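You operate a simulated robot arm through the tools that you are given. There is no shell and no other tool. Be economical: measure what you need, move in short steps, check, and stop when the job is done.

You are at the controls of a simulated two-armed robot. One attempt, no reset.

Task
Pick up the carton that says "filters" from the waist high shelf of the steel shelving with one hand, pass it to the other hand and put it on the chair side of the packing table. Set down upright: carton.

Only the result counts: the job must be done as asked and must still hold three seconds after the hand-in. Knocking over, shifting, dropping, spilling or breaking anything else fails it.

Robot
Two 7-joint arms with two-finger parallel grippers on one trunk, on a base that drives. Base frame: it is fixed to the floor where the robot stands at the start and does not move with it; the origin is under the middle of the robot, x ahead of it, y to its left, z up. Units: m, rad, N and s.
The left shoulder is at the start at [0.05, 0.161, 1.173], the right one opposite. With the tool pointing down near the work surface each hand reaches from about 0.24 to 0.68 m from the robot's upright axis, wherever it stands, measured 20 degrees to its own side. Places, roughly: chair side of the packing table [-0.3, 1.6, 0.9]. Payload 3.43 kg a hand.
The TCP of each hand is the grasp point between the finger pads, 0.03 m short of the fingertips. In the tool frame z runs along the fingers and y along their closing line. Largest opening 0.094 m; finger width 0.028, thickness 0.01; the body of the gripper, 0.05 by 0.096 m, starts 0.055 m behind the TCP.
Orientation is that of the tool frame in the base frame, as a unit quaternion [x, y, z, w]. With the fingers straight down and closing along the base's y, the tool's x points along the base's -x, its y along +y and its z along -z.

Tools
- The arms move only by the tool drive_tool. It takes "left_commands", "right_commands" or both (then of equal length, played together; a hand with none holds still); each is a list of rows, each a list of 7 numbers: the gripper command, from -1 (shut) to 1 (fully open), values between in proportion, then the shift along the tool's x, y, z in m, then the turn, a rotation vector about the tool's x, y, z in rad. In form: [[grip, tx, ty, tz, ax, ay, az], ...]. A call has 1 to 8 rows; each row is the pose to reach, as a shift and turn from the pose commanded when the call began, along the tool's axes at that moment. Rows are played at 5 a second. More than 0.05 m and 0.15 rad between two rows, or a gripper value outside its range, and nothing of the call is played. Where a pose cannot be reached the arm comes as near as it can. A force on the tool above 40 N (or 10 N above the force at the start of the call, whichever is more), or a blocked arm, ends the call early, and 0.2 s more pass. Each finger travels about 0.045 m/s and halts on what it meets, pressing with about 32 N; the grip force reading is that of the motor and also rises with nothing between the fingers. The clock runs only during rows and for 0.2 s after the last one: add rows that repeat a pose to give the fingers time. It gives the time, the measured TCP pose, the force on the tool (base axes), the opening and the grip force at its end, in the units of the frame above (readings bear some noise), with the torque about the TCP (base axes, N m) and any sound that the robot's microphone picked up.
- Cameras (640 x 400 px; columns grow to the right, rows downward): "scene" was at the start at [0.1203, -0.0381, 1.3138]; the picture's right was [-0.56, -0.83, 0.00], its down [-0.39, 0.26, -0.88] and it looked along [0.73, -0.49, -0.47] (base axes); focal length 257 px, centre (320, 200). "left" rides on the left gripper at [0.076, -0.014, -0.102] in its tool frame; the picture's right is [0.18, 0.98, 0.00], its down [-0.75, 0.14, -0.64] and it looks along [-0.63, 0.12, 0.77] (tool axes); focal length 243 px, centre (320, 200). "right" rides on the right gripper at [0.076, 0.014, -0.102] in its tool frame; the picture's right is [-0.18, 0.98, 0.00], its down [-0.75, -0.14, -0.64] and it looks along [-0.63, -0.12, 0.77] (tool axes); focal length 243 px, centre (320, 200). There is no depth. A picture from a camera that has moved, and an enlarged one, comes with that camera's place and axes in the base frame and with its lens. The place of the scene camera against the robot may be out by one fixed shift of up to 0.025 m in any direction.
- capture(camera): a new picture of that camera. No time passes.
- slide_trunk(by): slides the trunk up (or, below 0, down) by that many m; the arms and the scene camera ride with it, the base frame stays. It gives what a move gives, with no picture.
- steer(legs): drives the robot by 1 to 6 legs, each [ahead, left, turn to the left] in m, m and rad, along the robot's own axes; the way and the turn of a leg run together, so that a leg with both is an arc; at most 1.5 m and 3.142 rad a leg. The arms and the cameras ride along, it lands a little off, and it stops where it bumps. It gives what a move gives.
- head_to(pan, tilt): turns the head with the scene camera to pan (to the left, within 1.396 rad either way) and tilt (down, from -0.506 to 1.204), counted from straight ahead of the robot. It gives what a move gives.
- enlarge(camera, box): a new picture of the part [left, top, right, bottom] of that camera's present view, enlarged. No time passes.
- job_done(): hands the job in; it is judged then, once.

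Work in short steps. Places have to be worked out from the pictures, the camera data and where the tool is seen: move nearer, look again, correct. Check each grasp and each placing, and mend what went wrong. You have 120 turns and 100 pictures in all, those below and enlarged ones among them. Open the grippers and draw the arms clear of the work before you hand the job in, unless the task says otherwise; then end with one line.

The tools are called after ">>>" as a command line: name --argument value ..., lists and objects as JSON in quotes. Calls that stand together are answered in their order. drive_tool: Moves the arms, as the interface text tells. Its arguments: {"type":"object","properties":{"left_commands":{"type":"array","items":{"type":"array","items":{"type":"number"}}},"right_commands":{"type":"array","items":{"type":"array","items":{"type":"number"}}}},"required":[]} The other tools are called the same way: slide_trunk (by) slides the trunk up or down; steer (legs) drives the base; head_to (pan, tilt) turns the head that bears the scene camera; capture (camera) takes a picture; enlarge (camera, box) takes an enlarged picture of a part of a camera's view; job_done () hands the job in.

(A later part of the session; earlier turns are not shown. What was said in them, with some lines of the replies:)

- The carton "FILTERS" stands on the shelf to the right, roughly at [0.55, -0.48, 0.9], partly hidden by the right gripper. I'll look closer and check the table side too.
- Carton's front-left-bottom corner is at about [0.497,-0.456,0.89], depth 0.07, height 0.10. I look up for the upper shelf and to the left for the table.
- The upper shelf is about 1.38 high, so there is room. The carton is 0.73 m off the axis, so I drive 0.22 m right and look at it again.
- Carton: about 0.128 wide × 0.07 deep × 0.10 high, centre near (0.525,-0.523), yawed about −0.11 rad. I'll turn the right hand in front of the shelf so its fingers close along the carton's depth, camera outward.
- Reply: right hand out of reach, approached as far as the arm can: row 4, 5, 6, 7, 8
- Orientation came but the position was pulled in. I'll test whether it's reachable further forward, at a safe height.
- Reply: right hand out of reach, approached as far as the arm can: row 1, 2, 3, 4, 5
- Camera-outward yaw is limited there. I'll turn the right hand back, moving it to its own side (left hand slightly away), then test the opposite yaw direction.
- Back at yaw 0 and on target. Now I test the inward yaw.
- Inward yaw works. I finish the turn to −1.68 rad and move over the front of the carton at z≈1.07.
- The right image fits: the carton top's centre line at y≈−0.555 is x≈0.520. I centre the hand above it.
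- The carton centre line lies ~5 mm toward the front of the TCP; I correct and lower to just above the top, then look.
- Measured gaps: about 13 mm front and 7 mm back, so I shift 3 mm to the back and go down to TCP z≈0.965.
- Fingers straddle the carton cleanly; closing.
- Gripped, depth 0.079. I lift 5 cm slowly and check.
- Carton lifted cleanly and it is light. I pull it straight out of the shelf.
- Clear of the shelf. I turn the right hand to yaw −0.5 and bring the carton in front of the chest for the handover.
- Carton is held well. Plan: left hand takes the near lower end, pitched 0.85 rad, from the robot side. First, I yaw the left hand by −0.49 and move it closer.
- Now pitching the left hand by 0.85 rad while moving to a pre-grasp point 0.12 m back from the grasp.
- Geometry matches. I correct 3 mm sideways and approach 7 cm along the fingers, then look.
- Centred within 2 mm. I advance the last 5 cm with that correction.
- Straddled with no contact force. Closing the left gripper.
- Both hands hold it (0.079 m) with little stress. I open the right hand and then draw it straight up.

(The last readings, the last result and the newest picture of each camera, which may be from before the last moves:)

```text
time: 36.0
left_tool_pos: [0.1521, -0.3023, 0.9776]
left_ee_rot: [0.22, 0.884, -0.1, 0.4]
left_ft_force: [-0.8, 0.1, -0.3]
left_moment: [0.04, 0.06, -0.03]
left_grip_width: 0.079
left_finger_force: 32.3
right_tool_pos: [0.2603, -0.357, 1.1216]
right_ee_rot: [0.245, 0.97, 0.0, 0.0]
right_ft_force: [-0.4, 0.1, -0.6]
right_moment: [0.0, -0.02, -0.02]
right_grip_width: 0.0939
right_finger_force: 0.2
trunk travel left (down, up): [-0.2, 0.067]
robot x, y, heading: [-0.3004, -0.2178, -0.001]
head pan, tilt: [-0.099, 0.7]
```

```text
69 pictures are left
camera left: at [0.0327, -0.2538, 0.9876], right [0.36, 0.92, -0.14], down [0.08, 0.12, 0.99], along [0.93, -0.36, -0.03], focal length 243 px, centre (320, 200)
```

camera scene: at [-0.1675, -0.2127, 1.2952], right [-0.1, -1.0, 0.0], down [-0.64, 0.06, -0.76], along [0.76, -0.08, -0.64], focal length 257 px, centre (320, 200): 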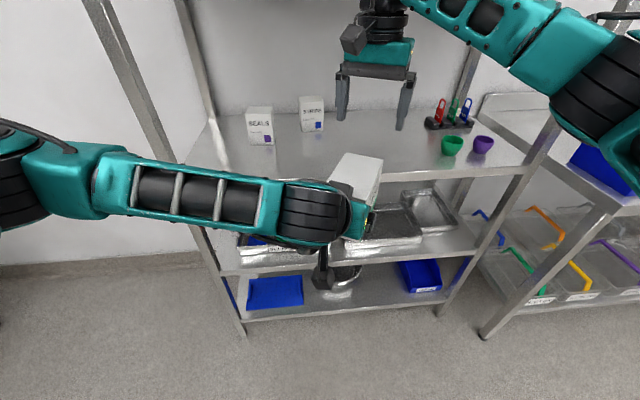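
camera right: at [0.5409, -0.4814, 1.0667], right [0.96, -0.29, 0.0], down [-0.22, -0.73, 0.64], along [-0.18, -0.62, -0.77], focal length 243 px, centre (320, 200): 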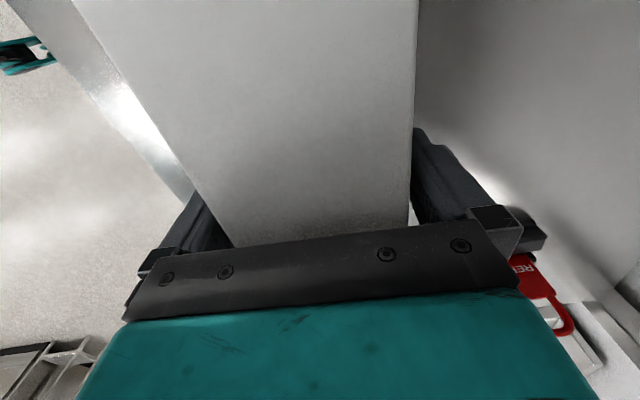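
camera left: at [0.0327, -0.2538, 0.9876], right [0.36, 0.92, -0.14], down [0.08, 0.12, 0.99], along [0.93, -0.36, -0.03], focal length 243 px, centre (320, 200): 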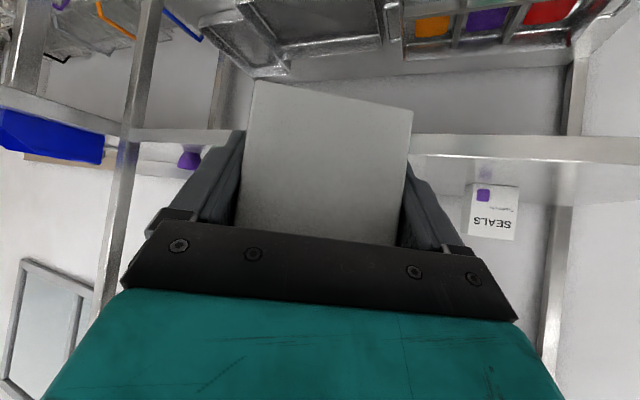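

The left hand holds the carton firmly. I tuck the right arm back to its side and look left again.

>>> drive_tool --right_commands '[[1, 0.016, -0.041, 0, 0, 0, -0.06], [1, 0.032, -0.082, 0, 0, 0, -0.12], [1, 0.048, -0.123, 0, 0, 0, -0.18], [1, 0.064, -0.165, 0, 0, 0, -0.24], [1, 0.08, -0.206, 0, 0, 0, -0.3], [1, 0.097, -0.247, 0, 0, 0, -0.36], [1, 0.113, -0.289, 0, 0, 0, -0.43], [1, 0.129, -0.33, 0, 0, 0, -0.49]]'

>>> drive_tool --left_commands '[[-1, 0.02, 0, -0.02, 0, 0, 0], [-1, 0.04, 0, -0.04, 0, 0, 0], [-1, 0.04, 0, -0.04, 0, 0, 0]]'

>>> head_to --pan 1.39 --tilt 0.4

>>> capture --camera "scene"

```text
time: 37.8
left_tool_pos: [0.152, -0.3011, 0.9784]
left_ee_rot: [0.222, 0.883, -0.101, 0.401]
left_ft_force: [-0.1, 0.5, -0.4]
left_moment: [0.09, 0.1, 0.01]
left_grip_width: 0.079
left_finger_force: 32.3
right_tool_pos: [-0.0123, -0.5912, 1.1216]
right_ee_rot: [0.001, 1.0, -0.001, 0.0]
right_ft_force: [-0.2, 0.1, 0.9]
right_moment: [0.0, 0.04, -0.02]
right_grip_width: 0.0938
right_finger_force: 0.1
trunk travel left (down, up): [-0.2, 0.067]
robot x, y, heading: [-0.2998, -0.2169, 0.004]
head pan, tilt: [-0.099, 0.7]
```

```text
time: 38.6
left_tool_pos: [0.1009, -0.2736, 0.9742]
left_ee_rot: [0.221, 0.884, -0.101, 0.4]
left_ft_force: [0.9, 0.3, -0.4]
left_moment: [0.06, 0.09, 0.0]
left_grip_width: 0.0793
left_finger_force: 31.9
right_tool_pos: [-0.0119, -0.5913, 1.1224]
right_ee_rot: [0.002, 1.0, 0.0, 0.0]
right_ft_force: [0.1, 0.2, -0.3]
right_moment: [0.01, 0.01, 0.0]
right_grip_width: 0.0941
right_finger_force: 0.0
trunk travel left (down, up): [-0.2, 0.067]
robot x, y, heading: [-0.2987, -0.2158, 0.002]
head pan, tilt: [-0.099, 0.7]
```

```text
time: 40.2
left_tool_pos: [0.1015, -0.2743, 0.9738]
left_ee_rot: [0.22, 0.884, -0.1, 0.401]
left_ft_force: [0.0, 0.5, 0.3]
left_moment: [0.04, 0.07, 0.0]
left_grip_width: 0.0791
left_finger_force: 31.4
right_tool_pos: [-0.0108, -0.5897, 1.1207]
right_ee_rot: [0.003, 1.0, 0.0, 0.0]
right_ft_force: [-0.4, -0.5, 0.6]
right_moment: [-0.04, 0.0, -0.04]
right_grip_width: 0.0942
right_finger_force: 0.0
trunk travel left (down, up): [-0.2, 0.067]
robot x, y, heading: [-0.2987, -0.2196, 0.003]
head pan, tilt: [1.389, 0.4]
```

```text
68 pictures are left
camera scene: at [-0.2353, -0.1131, 1.3221], right [0.98, -0.18, 0.0], down [-0.07, -0.38, -0.92], along [0.17, 0.91, -0.39], focal length 257 px, centre (320, 200)
```

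scene: 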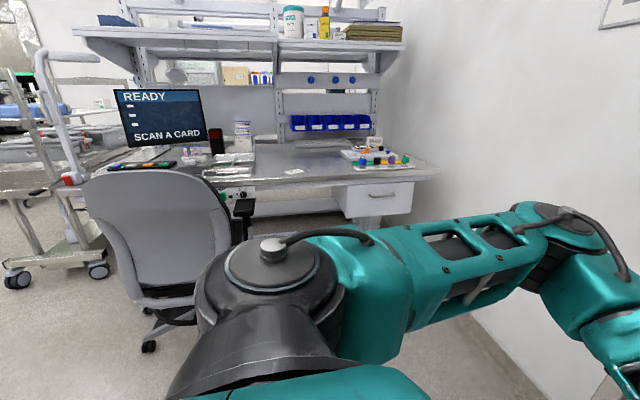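

The chair is near (−0.64,0.8) and the table's front edge near y≈1.1. I zoom in on the placing area.

>>> enlarge --camera "scene" --box '[100, 80, 460, 240]'

>>> enlarge --camera "scene" --box '[190, 110, 350, 210]'

```text
1.78 times, centred on (280, 160) of scene
camera zoom: at [-0.2353, -0.1131, 1.3221], right [0.98, -0.18, 0.0], down [-0.07, -0.38, -0.92], along [0.17, 0.91, -0.39], focal length 457 px, centre (391, 271)
```

zoom: 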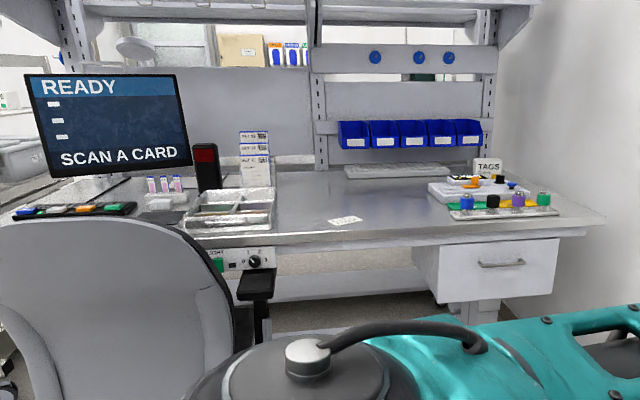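

```text
4.00 times, centred on (270, 160) of scene
camera zoom: at [-0.2353, -0.1131, 1.3221], right [0.98, -0.18, 0.0], down [-0.07, -0.38, -0.92], along [0.17, 0.91, -0.39], focal length 1028 px, centre (520, 360)
```

zoom: 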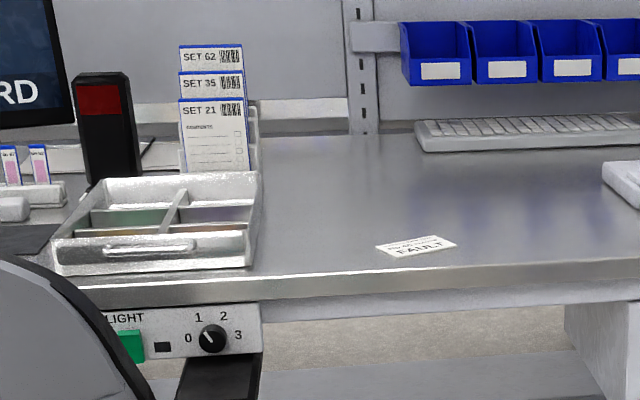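

Free table area lies right of the tray (x>−0.34), behind the FAULT card; target carton centre ≈(−0.25,1.50). Before driving I check how far the right arm sticks out.

>>> head_to --pan -1.39 --tilt 0.5

>>> capture --camera "scene"

```text
time: 42.6
left_tool_pos: [0.1032, -0.2732, 0.9743]
left_ee_rot: [0.221, 0.884, -0.1, 0.401]
left_ft_force: [0.0, -0.3, 0.6]
left_moment: [0.06, 0.1, 0.01]
left_grip_width: 0.0793
left_finger_force: 32.3
right_tool_pos: [-0.0106, -0.5891, 1.1199]
right_ee_rot: [0.003, 1.0, 0.0, 0.0]
right_ft_force: [-0.3, -0.6, 0.3]
right_moment: [0.02, -0.01, 0.03]
right_grip_width: 0.094
right_finger_force: 0.0
trunk travel left (down, up): [-0.2, 0.067]
robot x, y, heading: [-0.2995, -0.216, 0.001]
head pan, tilt: [-1.389, 0.499]
```

```text
65 pictures are left
camera scene: at [-0.2356, -0.2936, 1.313], right [-0.98, -0.18, 0.0], down [-0.09, 0.47, -0.88], along [0.16, -0.86, -0.48], focal length 257 px, centre (320, 200)
```

scene: 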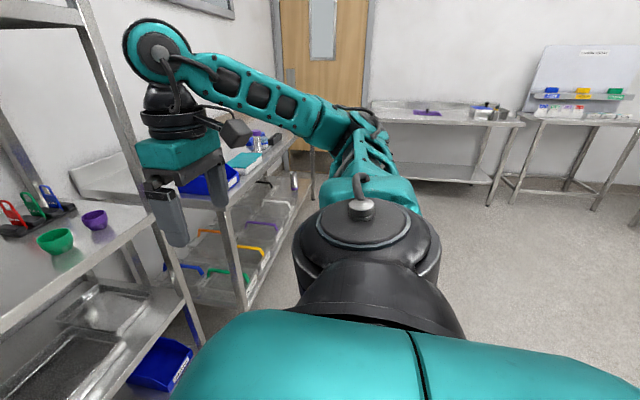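

Right elbow sits about 0.53 m to the right, fine. I raise the trunk, then turn left 90° and drive part way.

>>> slide_trunk --by 0.06

>>> steer --legs '[[0, 0, 1.571], [0.55, 0, 0]]'

>>> head_to --pan 0.0 --tilt 0.5

>>> capture --camera "scene"

```text
time: 43.6
left_tool_pos: [0.1022, -0.2734, 1.0338]
left_ee_rot: [0.22, 0.884, -0.1, 0.4]
left_ft_force: [-0.6, 0.0, -1.3]
left_moment: [-0.01, 0.03, -0.01]
left_grip_width: 0.0793
left_finger_force: 32.0
right_tool_pos: [-0.0107, -0.5895, 1.1813]
right_ee_rot: [0.003, 1.0, 0.0, -0.001]
right_ft_force: [-1.0, -0.3, -0.6]
right_moment: [-0.01, 0.0, 0.01]
right_grip_width: 0.094
right_finger_force: 0.0
trunk travel left (down, up): [-0.26, 0.007]
robot x, y, heading: [-0.2965, -0.2154, -0.002]
head pan, tilt: [-1.389, 0.499]
```

```text
time: 50.5
left_tool_pos: [-0.2144, 0.7243, 1.0346]
left_ee_rot: [-0.459, 0.787, 0.207, 0.356]
left_ft_force: [-0.6, 0.2, -2.8]
left_moment: [-0.09, 0.06, -0.02]
left_grip_width: 0.0791
left_finger_force: 32.0
right_tool_pos: [0.0986, 0.6035, 1.18]
right_ee_rot: [-0.697, 0.717, 0.0, -0.001]
right_ft_force: [1.2, 0.2, -0.2]
right_moment: [0.01, -0.03, -0.04]
right_grip_width: 0.0939
right_finger_force: 0.0
trunk travel left (down, up): [-0.26, 0.007]
robot x, y, heading: [-0.2789, 0.3237, 1.545]
head pan, tilt: [-1.389, 0.499]
```

```text
time: 52.1
left_tool_pos: [-0.2146, 0.7227, 1.0329]
left_ee_rot: [-0.459, 0.786, 0.209, 0.357]
left_ft_force: [-0.3, 0.5, -2.3]
left_moment: [-0.07, 0.04, 0.03]
left_grip_width: 0.0793
left_finger_force: 31.9
right_tool_pos: [0.0985, 0.6019, 1.1806]
right_ee_rot: [-0.696, 0.718, 0.001, 0.001]
right_ft_force: [-0.4, -0.7, -1.0]
right_moment: [-0.02, -0.02, 0.04]
right_grip_width: 0.094
right_finger_force: 0.0
trunk travel left (down, up): [-0.26, 0.007]
robot x, y, heading: [-0.2845, 0.3263, 1.546]
head pan, tilt: [0.0, 0.499]
```

```text
64 pictures are left
camera scene: at [-0.2734, 0.4698, 1.373], right [1.0, -0.03, 0.0], down [-0.01, -0.48, -0.88], along [0.02, 0.88, -0.48], focal length 257 px, centre (320, 200)
```

scene: 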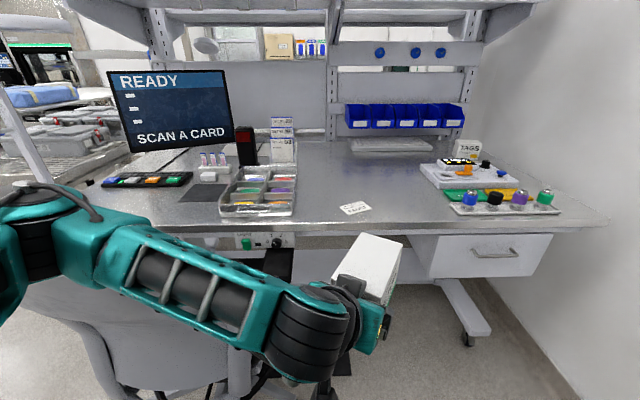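

The view is clear now. I zoom in on the free area to place the tray and the card.

>>> enlarge --camera "scene" --box '[200, 110, 440, 260]'

```text
2.67 times, centred on (320, 185) of scene
camera zoom: at [-0.2734, 0.4698, 1.373], right [1.0, -0.03, 0.0], down [-0.01, -0.48, -0.88], along [0.02, 0.88, -0.48], focal length 685 px, centre (320, 240)
```

zoom: 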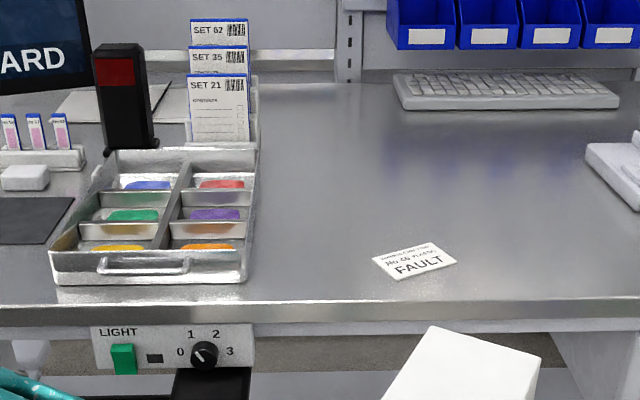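

Target carton centre ≈(−0.23,1.50). I straighten the hand's yaw (0.49 about vertical) in free space, then slide the base right.

>>> drive_tool --left_commands '[[-1, 0, 0, 0, -0.0925, 0, -0.081], [-1, 0, 0, 0, -0.185, 0, -0.1625], [-1, 0, 0, 0, -0.2775, 0, -0.244], [-1, 0, 0, 0, -0.37, 0, -0.325], [-1, 0, 0, 0, -0.37, 0, -0.325]]'

>>> steer --legs '[[0, -0.28, 0.025]]'

>>> capture --camera "scene"

```text
time: 53.3
left_tool_pos: [-0.2149, 0.7231, 1.0343]
left_ee_rot: [-0.638, 0.651, 0.288, 0.295]
left_ft_force: [-0.1, 0.8, -2.3]
left_moment: [-0.08, -0.02, 0.0]
left_grip_width: 0.0792
left_finger_force: 32.1
right_tool_pos: [0.0987, 0.6016, 1.1816]
right_ee_rot: [-0.696, 0.718, 0.0, 0.0]
right_ft_force: [0.7, -0.3, -0.1]
right_moment: [-0.02, 0.0, 0.0]
right_grip_width: 0.0938
right_finger_force: 0.1
trunk travel left (down, up): [-0.26, 0.007]
robot x, y, heading: [-0.2857, 0.3251, 1.542]
head pan, tilt: [0.0, 0.499]
```

```text
time: 56.3
left_tool_pos: [0.0513, 0.7201, 1.0338]
left_ee_rot: [-0.643, 0.645, 0.291, 0.292]
left_ft_force: [-0.3, 0.9, -1.5]
left_moment: [-0.07, 0.0, 0.0]
left_grip_width: 0.079
left_finger_force: 32.0
right_tool_pos: [0.3672, 0.607, 1.182]
right_ee_rot: [-0.704, 0.71, 0.0, 0.0]
right_ft_force: [0.1, 0.8, -0.4]
right_moment: [-0.02, -0.01, -0.03]
right_grip_width: 0.094
right_finger_force: 0.0
trunk travel left (down, up): [-0.26, 0.007]
robot x, y, heading: [-0.0087, 0.3212, 1.564]
head pan, tilt: [0.0, 0.499]
```

```text
62 pictures are left
camera scene: at [-0.0017, 0.466, 1.373], right [1.0, 0.0, 0.0], down [0.0, -0.48, -0.88], along [0.0, 0.88, -0.48], focal length 257 px, centre (320, 200)
```

scene: 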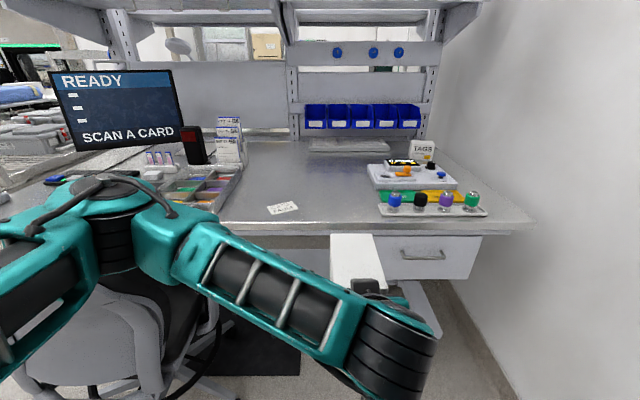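

I extend the left hand to the left and forward (before the table edge) to get the final arm shape, then check elbow vs chair.

>>> drive_tool --left_commands '[[-1, -0.022, 0.034, 0.025, 0, 0, 0], [-1, -0.045, 0.069, 0.051, 0, 0, 0], [-1, -0.067, 0.103, 0.076, 0, 0, 0], [-1, -0.089, 0.137, 0.101, 0, 0, 0], [-1, -0.111, 0.172, 0.127, 0, 0, 0], [-1, -0.134, 0.206, 0.152, 0, 0, 0], [-1, -0.156, 0.24, 0.177, 0, 0, 0], [-1, -0.178, 0.275, 0.203, 0, 0, 0]]'

>>> capture --camera "scene"

>>> head_to --pan 0.7 --tilt 0.5

>>> capture --camera "scene"

```text
time: 58.1
left_tool_pos: [-0.2255, 0.9954, 1.0324]
left_ee_rot: [-0.644, 0.645, 0.291, 0.293]
left_ft_force: [-1.2, 0.1, -2.5]
left_moment: [-0.08, 0.0, 0.0]
left_grip_width: 0.0791
left_finger_force: 32.4
right_tool_pos: [0.3677, 0.607, 1.1811]
right_ee_rot: [-0.704, 0.71, 0.0, 0.0]
right_ft_force: [-0.5, 0.5, 0.7]
right_moment: [0.02, 0.02, 0.0]
right_grip_width: 0.0941
right_finger_force: 0.1
trunk travel left (down, up): [-0.26, 0.007]
robot x, y, heading: [-0.0039, 0.3238, 1.569]
head pan, tilt: [0.0, 0.499]
```

```text
61 pictures are left
camera scene: at [-0.0025, 0.4666, 1.3729], right [1.0, 0.0, 0.0], down [0.0, -0.48, -0.88], along [0.0, 0.88, -0.48], focal length 257 px, centre (320, 200)
```

scene: 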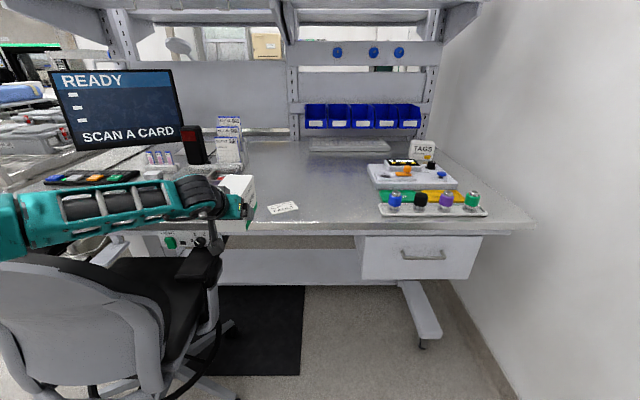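

```text
time: 59.1
left_tool_pos: [-0.225, 0.994, 1.0327]
left_ee_rot: [-0.643, 0.645, 0.291, 0.293]
left_ft_force: [-0.1, 0.0, -2.1]
left_moment: [-0.12, -0.03, 0.06]
left_grip_width: 0.0792
left_finger_force: 32.1
right_tool_pos: [0.3669, 0.6065, 1.182]
right_ee_rot: [-0.704, 0.71, -0.001, -0.001]
right_ft_force: [0.6, 0.1, 1.1]
right_moment: [0.02, 0.04, 0.03]
right_grip_width: 0.0941
right_finger_force: 0.1
trunk travel left (down, up): [-0.26, 0.007]
robot x, y, heading: [-0.0083, 0.3219, 1.566]
head pan, tilt: [0.7, 0.499]
```

```text
60 pictures are left
camera scene: at [-0.0607, 0.445, 1.3729], right [0.77, 0.64, 0.0], down [0.31, -0.37, -0.88], along [-0.56, 0.67, -0.48], focal length 257 px, centre (320, 200)
```

scene: 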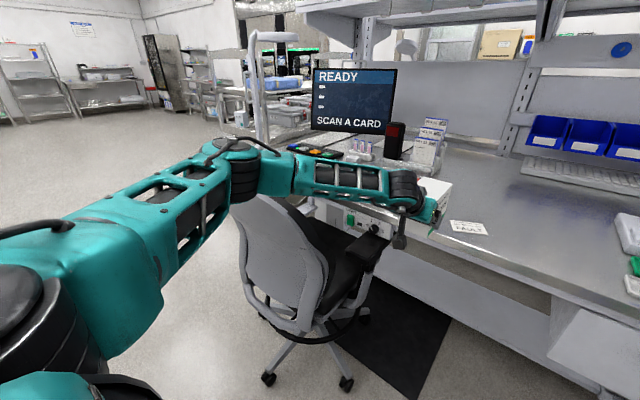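

The wall is at x≈0.92, so there's room on the right. To keep the elbow off the chair I shift the base 0.15 m right and reach left by the same amount.

>>> steer --legs '[[0, -0.15, 0]]'

>>> drive_tool --left_commands '[[-1, 0, 0.04, 0, 0, 0, 0], [-1, 0, 0.08, 0, 0, 0, 0], [-1, 0, 0.11, 0, 0, 0, 0], [-1, 0, 0.14, 0, 0, 0, 0], [-1, 0, 0.14, 0, 0, 0, 0]]'

>>> capture --camera "scene"

```text
time: 61.1
left_tool_pos: [-0.0796, 0.9936, 1.0322]
left_ee_rot: [-0.644, 0.645, 0.291, 0.291]
left_ft_force: [-0.6, -0.4, -1.6]
left_moment: [-0.14, -0.03, -0.01]
left_grip_width: 0.0793
left_finger_force: 31.9
right_tool_pos: [0.5132, 0.6064, 1.1801]
right_ee_rot: [-0.704, 0.71, -0.001, 0.001]
right_ft_force: [-0.1, 0.1, 0.4]
right_moment: [-0.01, 0.04, -0.01]
right_grip_width: 0.094
right_finger_force: 0.0
trunk travel left (down, up): [-0.26, 0.007]
robot x, y, heading: [0.1363, 0.3168, 1.568]
head pan, tilt: [0.7, 0.499]
```

```text
time: 62.3
left_tool_pos: [-0.2182, 0.9928, 1.0335]
left_ee_rot: [-0.644, 0.645, 0.291, 0.292]
left_ft_force: [0.5, -0.4, -2.1]
left_moment: [-0.13, 0.0, 0.02]
left_grip_width: 0.0789
left_finger_force: 32.3
right_tool_pos: [0.5136, 0.6062, 1.1813]
right_ee_rot: [-0.704, 0.71, 0.0, 0.0]
right_ft_force: [0.9, 0.1, -0.4]
right_moment: [-0.01, 0.03, 0.04]
right_grip_width: 0.0941
right_finger_force: 0.0
trunk travel left (down, up): [-0.26, 0.007]
robot x, y, heading: [0.1388, 0.323, 1.565]
head pan, tilt: [0.7, 0.499]
```

```text
59 pictures are left
camera scene: at [0.0857, 0.4444, 1.373], right [0.77, 0.64, 0.0], down [0.31, -0.37, -0.88], along [-0.56, 0.67, -0.48], focal length 257 px, centre (320, 200)
```

scene: 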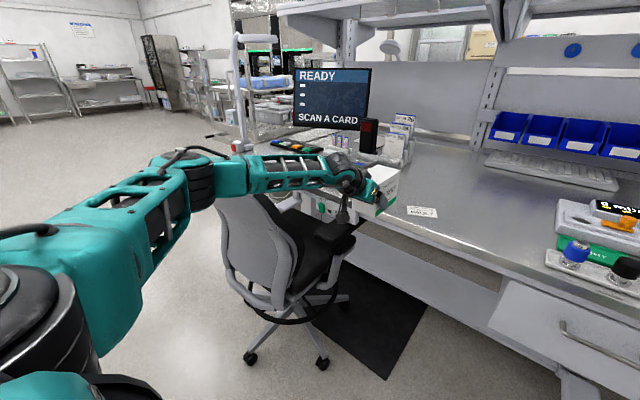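

The elbow now travels along x≈−0.35 about 0.1 m above the chair's top. I drive forward 0.28 m and check.

>>> steer --legs '[[0.28, 0, 0.005]]'

>>> capture --camera "scene"

>>> capture --camera "left"

```text
time: 64.2
left_tool_pos: [-0.2256, 1.2676, 1.033]
left_ee_rot: [0.647, -0.642, -0.292, -0.291]
left_ft_force: [-0.5, 0.3, -3.4]
left_moment: [-0.09, -0.03, 0.0]
left_grip_width: 0.0789
left_finger_force: 31.9
right_tool_pos: [0.5106, 0.8872, 1.18]
right_ee_rot: [0.708, -0.706, 0.0, 0.0]
right_ft_force: [-0.9, 0.2, -0.3]
right_moment: [-0.01, 0.02, 0.0]
right_grip_width: 0.094
right_finger_force: 0.0
trunk travel left (down, up): [-0.26, 0.007]
robot x, y, heading: [0.1373, 0.5971, 1.578]
head pan, tilt: [0.7, 0.499]
```

```text
58 pictures are left
camera scene: at [0.084, 0.722, 1.3729], right [0.76, 0.65, 0.0], down [0.31, -0.37, -0.88], along [-0.57, 0.67, -0.48], focal length 257 px, centre (320, 200)
```

scene: 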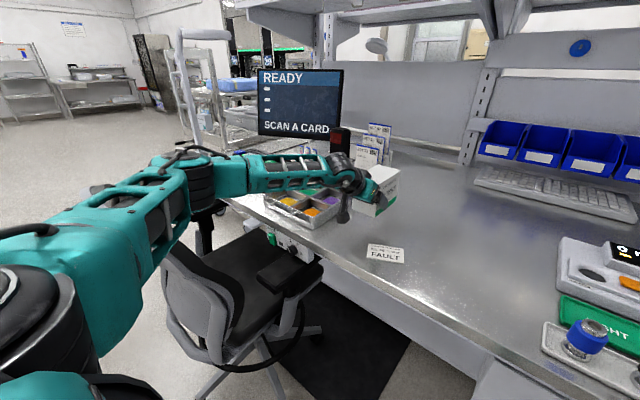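

```text
57 pictures are left
camera left: at [-0.2106, 1.1414, 1.0429], right [-0.98, -0.13, -0.14], down [-0.14, 0.01, 0.99], along [-0.13, 0.99, -0.03], focal length 243 px, centre (320, 200)
```

left: 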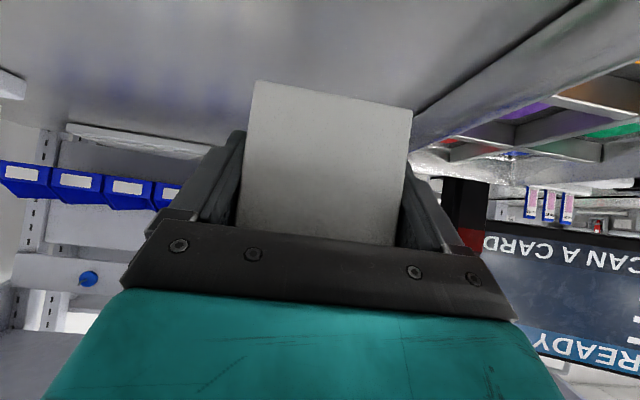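

All clear; tray's right side is at x≈−0.40, carton well right of it. I drive the remaining 0.19 m.

>>> steer --legs '[[0.19, 0.01, 0]]'

>>> capture --camera "scene"

>>> capture --camera "left"

```text
time: 65.8
left_tool_pos: [-0.2347, 1.4582, 1.033]
left_ee_rot: [0.647, -0.642, -0.291, -0.29]
left_ft_force: [1.2, -0.1, -3.0]
left_moment: [-0.12, 0.02, 0.01]
left_grip_width: 0.0793
left_finger_force: 32.0
right_tool_pos: [0.4999, 1.0771, 1.1804]
right_ee_rot: [-0.706, 0.708, -0.001, -0.001]
right_ft_force: [0.7, 0.3, -0.2]
right_moment: [-0.03, -0.02, -0.01]
right_grip_width: 0.0941
right_finger_force: 0.1
trunk travel left (down, up): [-0.26, 0.007]
robot x, y, heading: [0.1266, 0.7875, 1.576]
head pan, tilt: [0.7, 0.499]
```

```text
56 pictures are left
camera scene: at [0.0733, 0.9114, 1.3729], right [0.76, 0.65, 0.0], down [0.31, -0.37, -0.88], along [-0.57, 0.67, -0.48], focal length 257 px, centre (320, 200)
```

scene: 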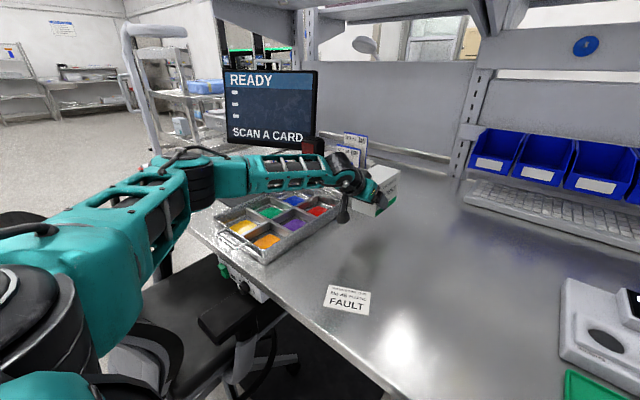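

```text
55 pictures are left
camera left: at [-0.2204, 1.3314, 1.0428], right [-0.98, -0.13, -0.14], down [-0.14, 0.02, 0.99], along [-0.12, 0.99, -0.03], focal length 243 px, centre (320, 200)
```

left: 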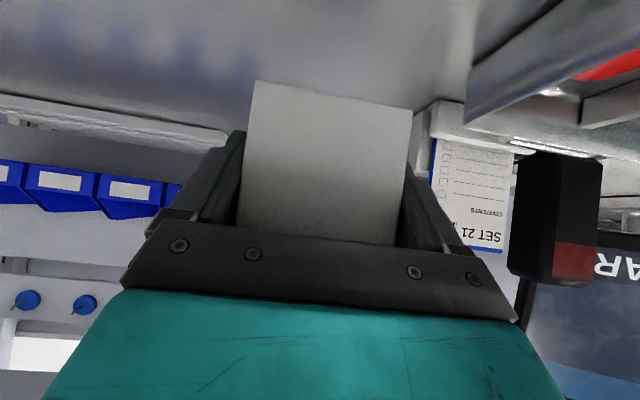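

Positioned: carton centre ≈(−0.235,1.51), clear of tray, card holder and FAULT card. I lower vertically by 6 cm first.

>>> drive_tool --left_commands '[[-1, 0.015, 0, 0.0132, 0, 0, 0], [-1, 0.03, 0, 0.0264, 0, 0, 0], [-1, 0.045, 0, 0.0396, 0, 0, 0], [-1, 0.045, 0, 0.0396, 0, 0, 0]]'

>>> enlarge --camera "scene" --box '[290, 130, 450, 230]'

>>> capture --camera "left"

```text
time: 66.8
left_tool_pos: [-0.2339, 1.4561, 0.9727]
left_ee_rot: [0.646, -0.642, -0.292, -0.291]
left_ft_force: [-0.7, 0.2, -2.4]
left_moment: [-0.09, 0.0, 0.0]
left_grip_width: 0.079
left_finger_force: 32.3
right_tool_pos: [0.4997, 1.0751, 1.1813]
right_ee_rot: [-0.707, 0.707, 0.0, 0.0]
right_ft_force: [-0.3, -0.4, 0.0]
right_moment: [-0.01, -0.02, 0.03]
right_grip_width: 0.0938
right_finger_force: 0.0
trunk travel left (down, up): [-0.26, 0.007]
robot x, y, heading: [0.1254, 0.7904, 1.57]
head pan, tilt: [0.7, 0.499]
```

```text
4.00 times, centred on (370, 180) of scene
camera zoom: at [0.0734, 0.9105, 1.373], right [0.76, 0.65, 0.0], down [0.31, -0.37, -0.88], along [-0.57, 0.67, -0.48], focal length 1028 px, centre (120, 280)
```

zoom: 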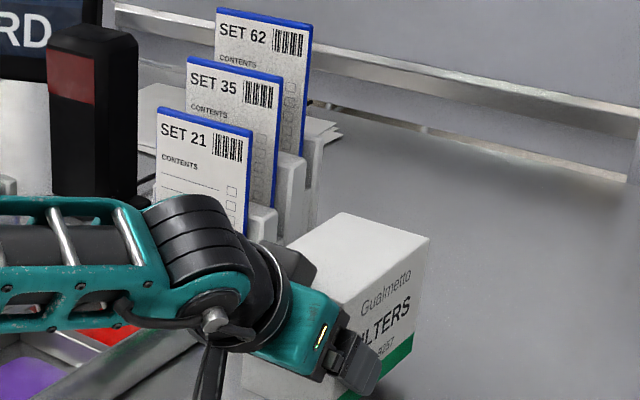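

```text
53 pictures are left
camera left: at [-0.2207, 1.3293, 0.9825], right [-0.98, -0.13, -0.14], down [-0.14, 0.01, 0.99], along [-0.12, 0.99, -0.03], focal length 243 px, centre (320, 200)
```

left: 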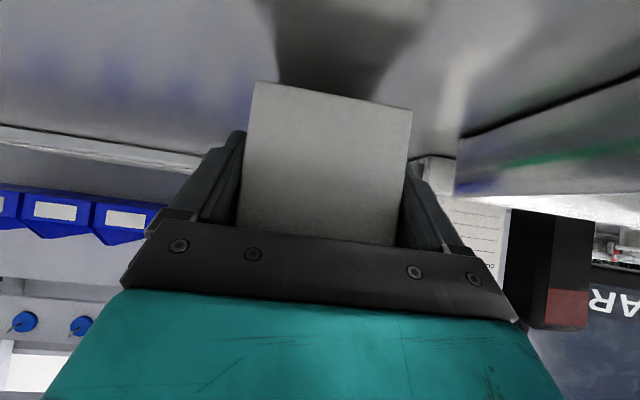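

Carton's shadow is just under it, bottom at ≈0.922. I lower in small steps until contact.

>>> drive_tool --left_commands '[[-1, 0.006, 0, 0.0053, 0, 0, 0], [-1, 0.0098, 0, 0.0086, 0, 0, 0], [-1, 0.0135, 0, 0.0119, 0, 0, 0], [-1, 0.0165, 0, 0.0145, 0, 0, 0], [-1, 0.0165, 0, 0.0145, 0, 0, 0]]'

>>> capture --camera "left"

```text
time: 68.0
left_tool_pos: [-0.2346, 1.4558, 0.9537]
left_ee_rot: [0.645, -0.642, -0.293, -0.292]
left_ft_force: [-0.3, 0.8, 4.4]
left_moment: [0.6, 0.25, 0.12]
left_grip_width: 0.079
left_finger_force: 31.6
right_tool_pos: [0.5006, 1.0752, 1.1814]
right_ee_rot: [-0.707, 0.707, 0.0, 0.0]
right_ft_force: [-0.2, -0.4, -0.7]
right_moment: [-0.01, 0.01, -0.01]
right_grip_width: 0.0939
right_finger_force: 0.2
trunk travel left (down, up): [-0.26, 0.007]
robot x, y, heading: [0.13, 0.787, 1.576]
head pan, tilt: [0.7, 0.499]
```

```text
52 pictures are left
camera left: at [-0.22, 1.3313, 0.9625], right [-0.98, -0.13, -0.14], down [-0.14, 0.01, 0.99], along [-0.12, 0.99, -0.03], focal length 243 px, centre (320, 200)
```

left: 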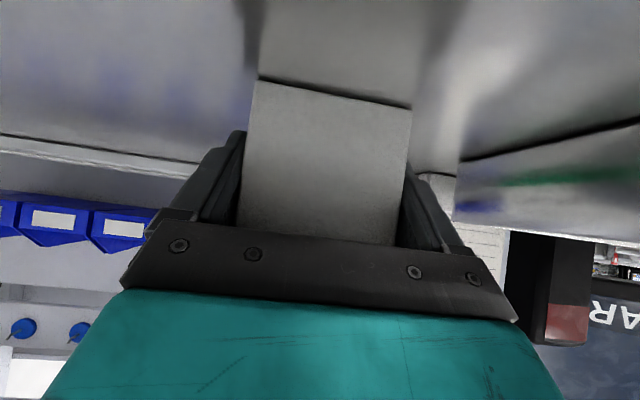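

Contact felt (table ≈0.903), far edge touching with ~2 mm gap at the near end. I open slowly so it settles.

>>> drive_tool --left_commands '[[-0.2, 0, 0, 0, 0, 0, 0], [0.4, 0, 0, 0, 0, 0, 0], [0.75, 0, 0, 0, 0, 0, 0], [0.9, 0, 0, 0, 0, 0, 0], [1, 0, 0, 0, 0, 0, 0], [1, 0, 0, 0, 0, 0, 0]]'

>>> capture --camera "left"

>>> enlarge --camera "scene" --box '[290, 150, 450, 250]'

```text
time: 69.4
left_tool_pos: [-0.2348, 1.4589, 0.9512]
left_ee_rot: [0.646, -0.643, -0.292, -0.291]
left_ft_force: [0.0, 0.0, 0.2]
left_moment: [0.01, -0.04, 0.0]
left_grip_width: 0.0941
left_finger_force: 0.1
right_tool_pos: [0.5006, 1.0762, 1.1808]
right_ee_rot: [0.707, -0.707, 0.001, 0.0]
right_ft_force: [0.2, -0.7, 0.3]
right_moment: [0.0, 0.02, 0.0]
right_grip_width: 0.0939
right_finger_force: 0.1
trunk travel left (down, up): [-0.26, 0.007]
robot x, y, heading: [0.1279, 0.7848, 1.578]
head pan, tilt: [0.7, 0.499]
```

```text
51 pictures are left
camera left: at [-0.2198, 1.331, 0.961], right [-0.98, -0.13, -0.14], down [-0.14, 0.01, 0.99], along [-0.12, 0.99, -0.03], focal length 243 px, centre (320, 200)
```

left: 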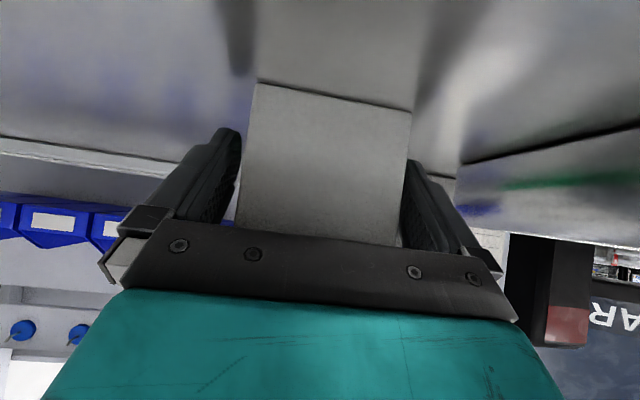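

```text
4.00 times, centred on (370, 200) of scene
camera zoom: at [0.0735, 0.9104, 1.373], right [0.76, 0.65, 0.0], down [0.31, -0.36, -0.88], along [-0.57, 0.67, -0.48], focal length 1028 px, centre (120, 200)
```

zoom: 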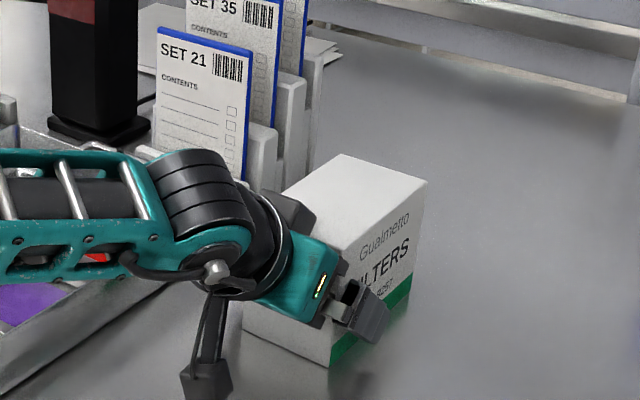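

The carton stands flat and released. I withdraw straight back along the fingers.

>>> drive_tool --left_commands '[[1, 0, 0, -0.02, 0, 0, 0], [1, 0, 0, -0.045, 0, 0, 0], [1, 0, 0, -0.08, 0, 0, 0], [1, 0, 0, -0.12, 0, 0, 0], [1, -0.03, 0, -0.15, 0, 0, 0], [1, -0.05, 0, -0.18, 0, 0, 0]]'

>>> capture --camera "scene"

>>> capture --camera "left"

```text
time: 70.8
left_tool_pos: [-0.234, 1.3549, 1.1079]
left_ee_rot: [0.647, -0.642, -0.293, -0.291]
left_ft_force: [0.4, 0.1, 0.3]
left_moment: [0.01, -0.05, -0.05]
left_grip_width: 0.0938
left_finger_force: 0.1
right_tool_pos: [0.4993, 1.0754, 1.1808]
right_ee_rot: [-0.706, 0.708, 0.0, 0.001]
right_ft_force: [0.4, -0.1, 0.0]
right_moment: [0.0, 0.02, 0.0]
right_grip_width: 0.0939
right_finger_force: 0.1
trunk travel left (down, up): [-0.26, 0.007]
robot x, y, heading: [0.1275, 0.7846, 1.578]
head pan, tilt: [0.7, 0.499]
```

```text
49 pictures are left
camera scene: at [0.0735, 0.9099, 1.373], right [0.76, 0.65, 0.0], down [0.31, -0.36, -0.88], along [-0.57, 0.67, -0.48], focal length 257 px, centre (320, 200)
```

scene: 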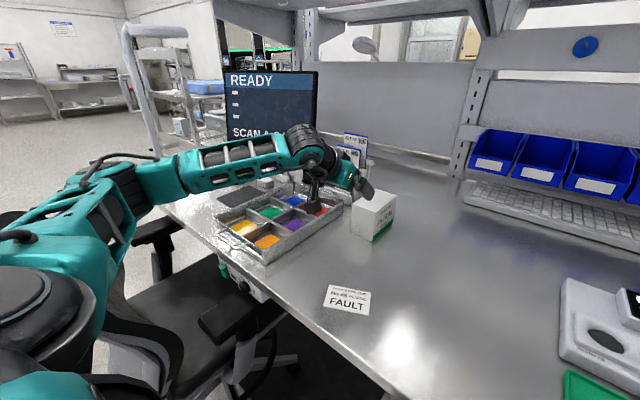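

```text
48 pictures are left
camera left: at [-0.2206, 1.2282, 1.1178], right [-0.98, -0.13, -0.14], down [-0.14, 0.01, 0.99], along [-0.12, 0.99, -0.03], focal length 243 px, centre (320, 200)
```

left: 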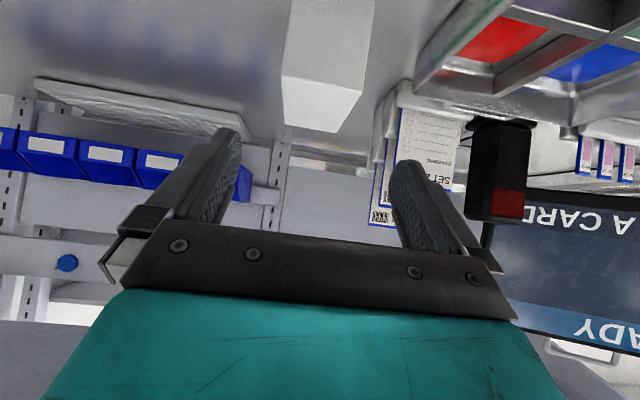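

The carton "FILTERS" stands upright on the table beside the tray, chair side, with nothing else disturbed. Both grippers are open and about 0.1 m or more clear of it, so I hand in.

>>> job_done

```text
The job is handed in.
```

I picked the "FILTERS" carton off the shelf with the right hand and passed it to the left. It now stands upright on the chair side of the packing table, at about (−0.23, 1.51), beside the parts tray. The last pictures showed nothing else disturbed, and both hands are open and clear of the carton.
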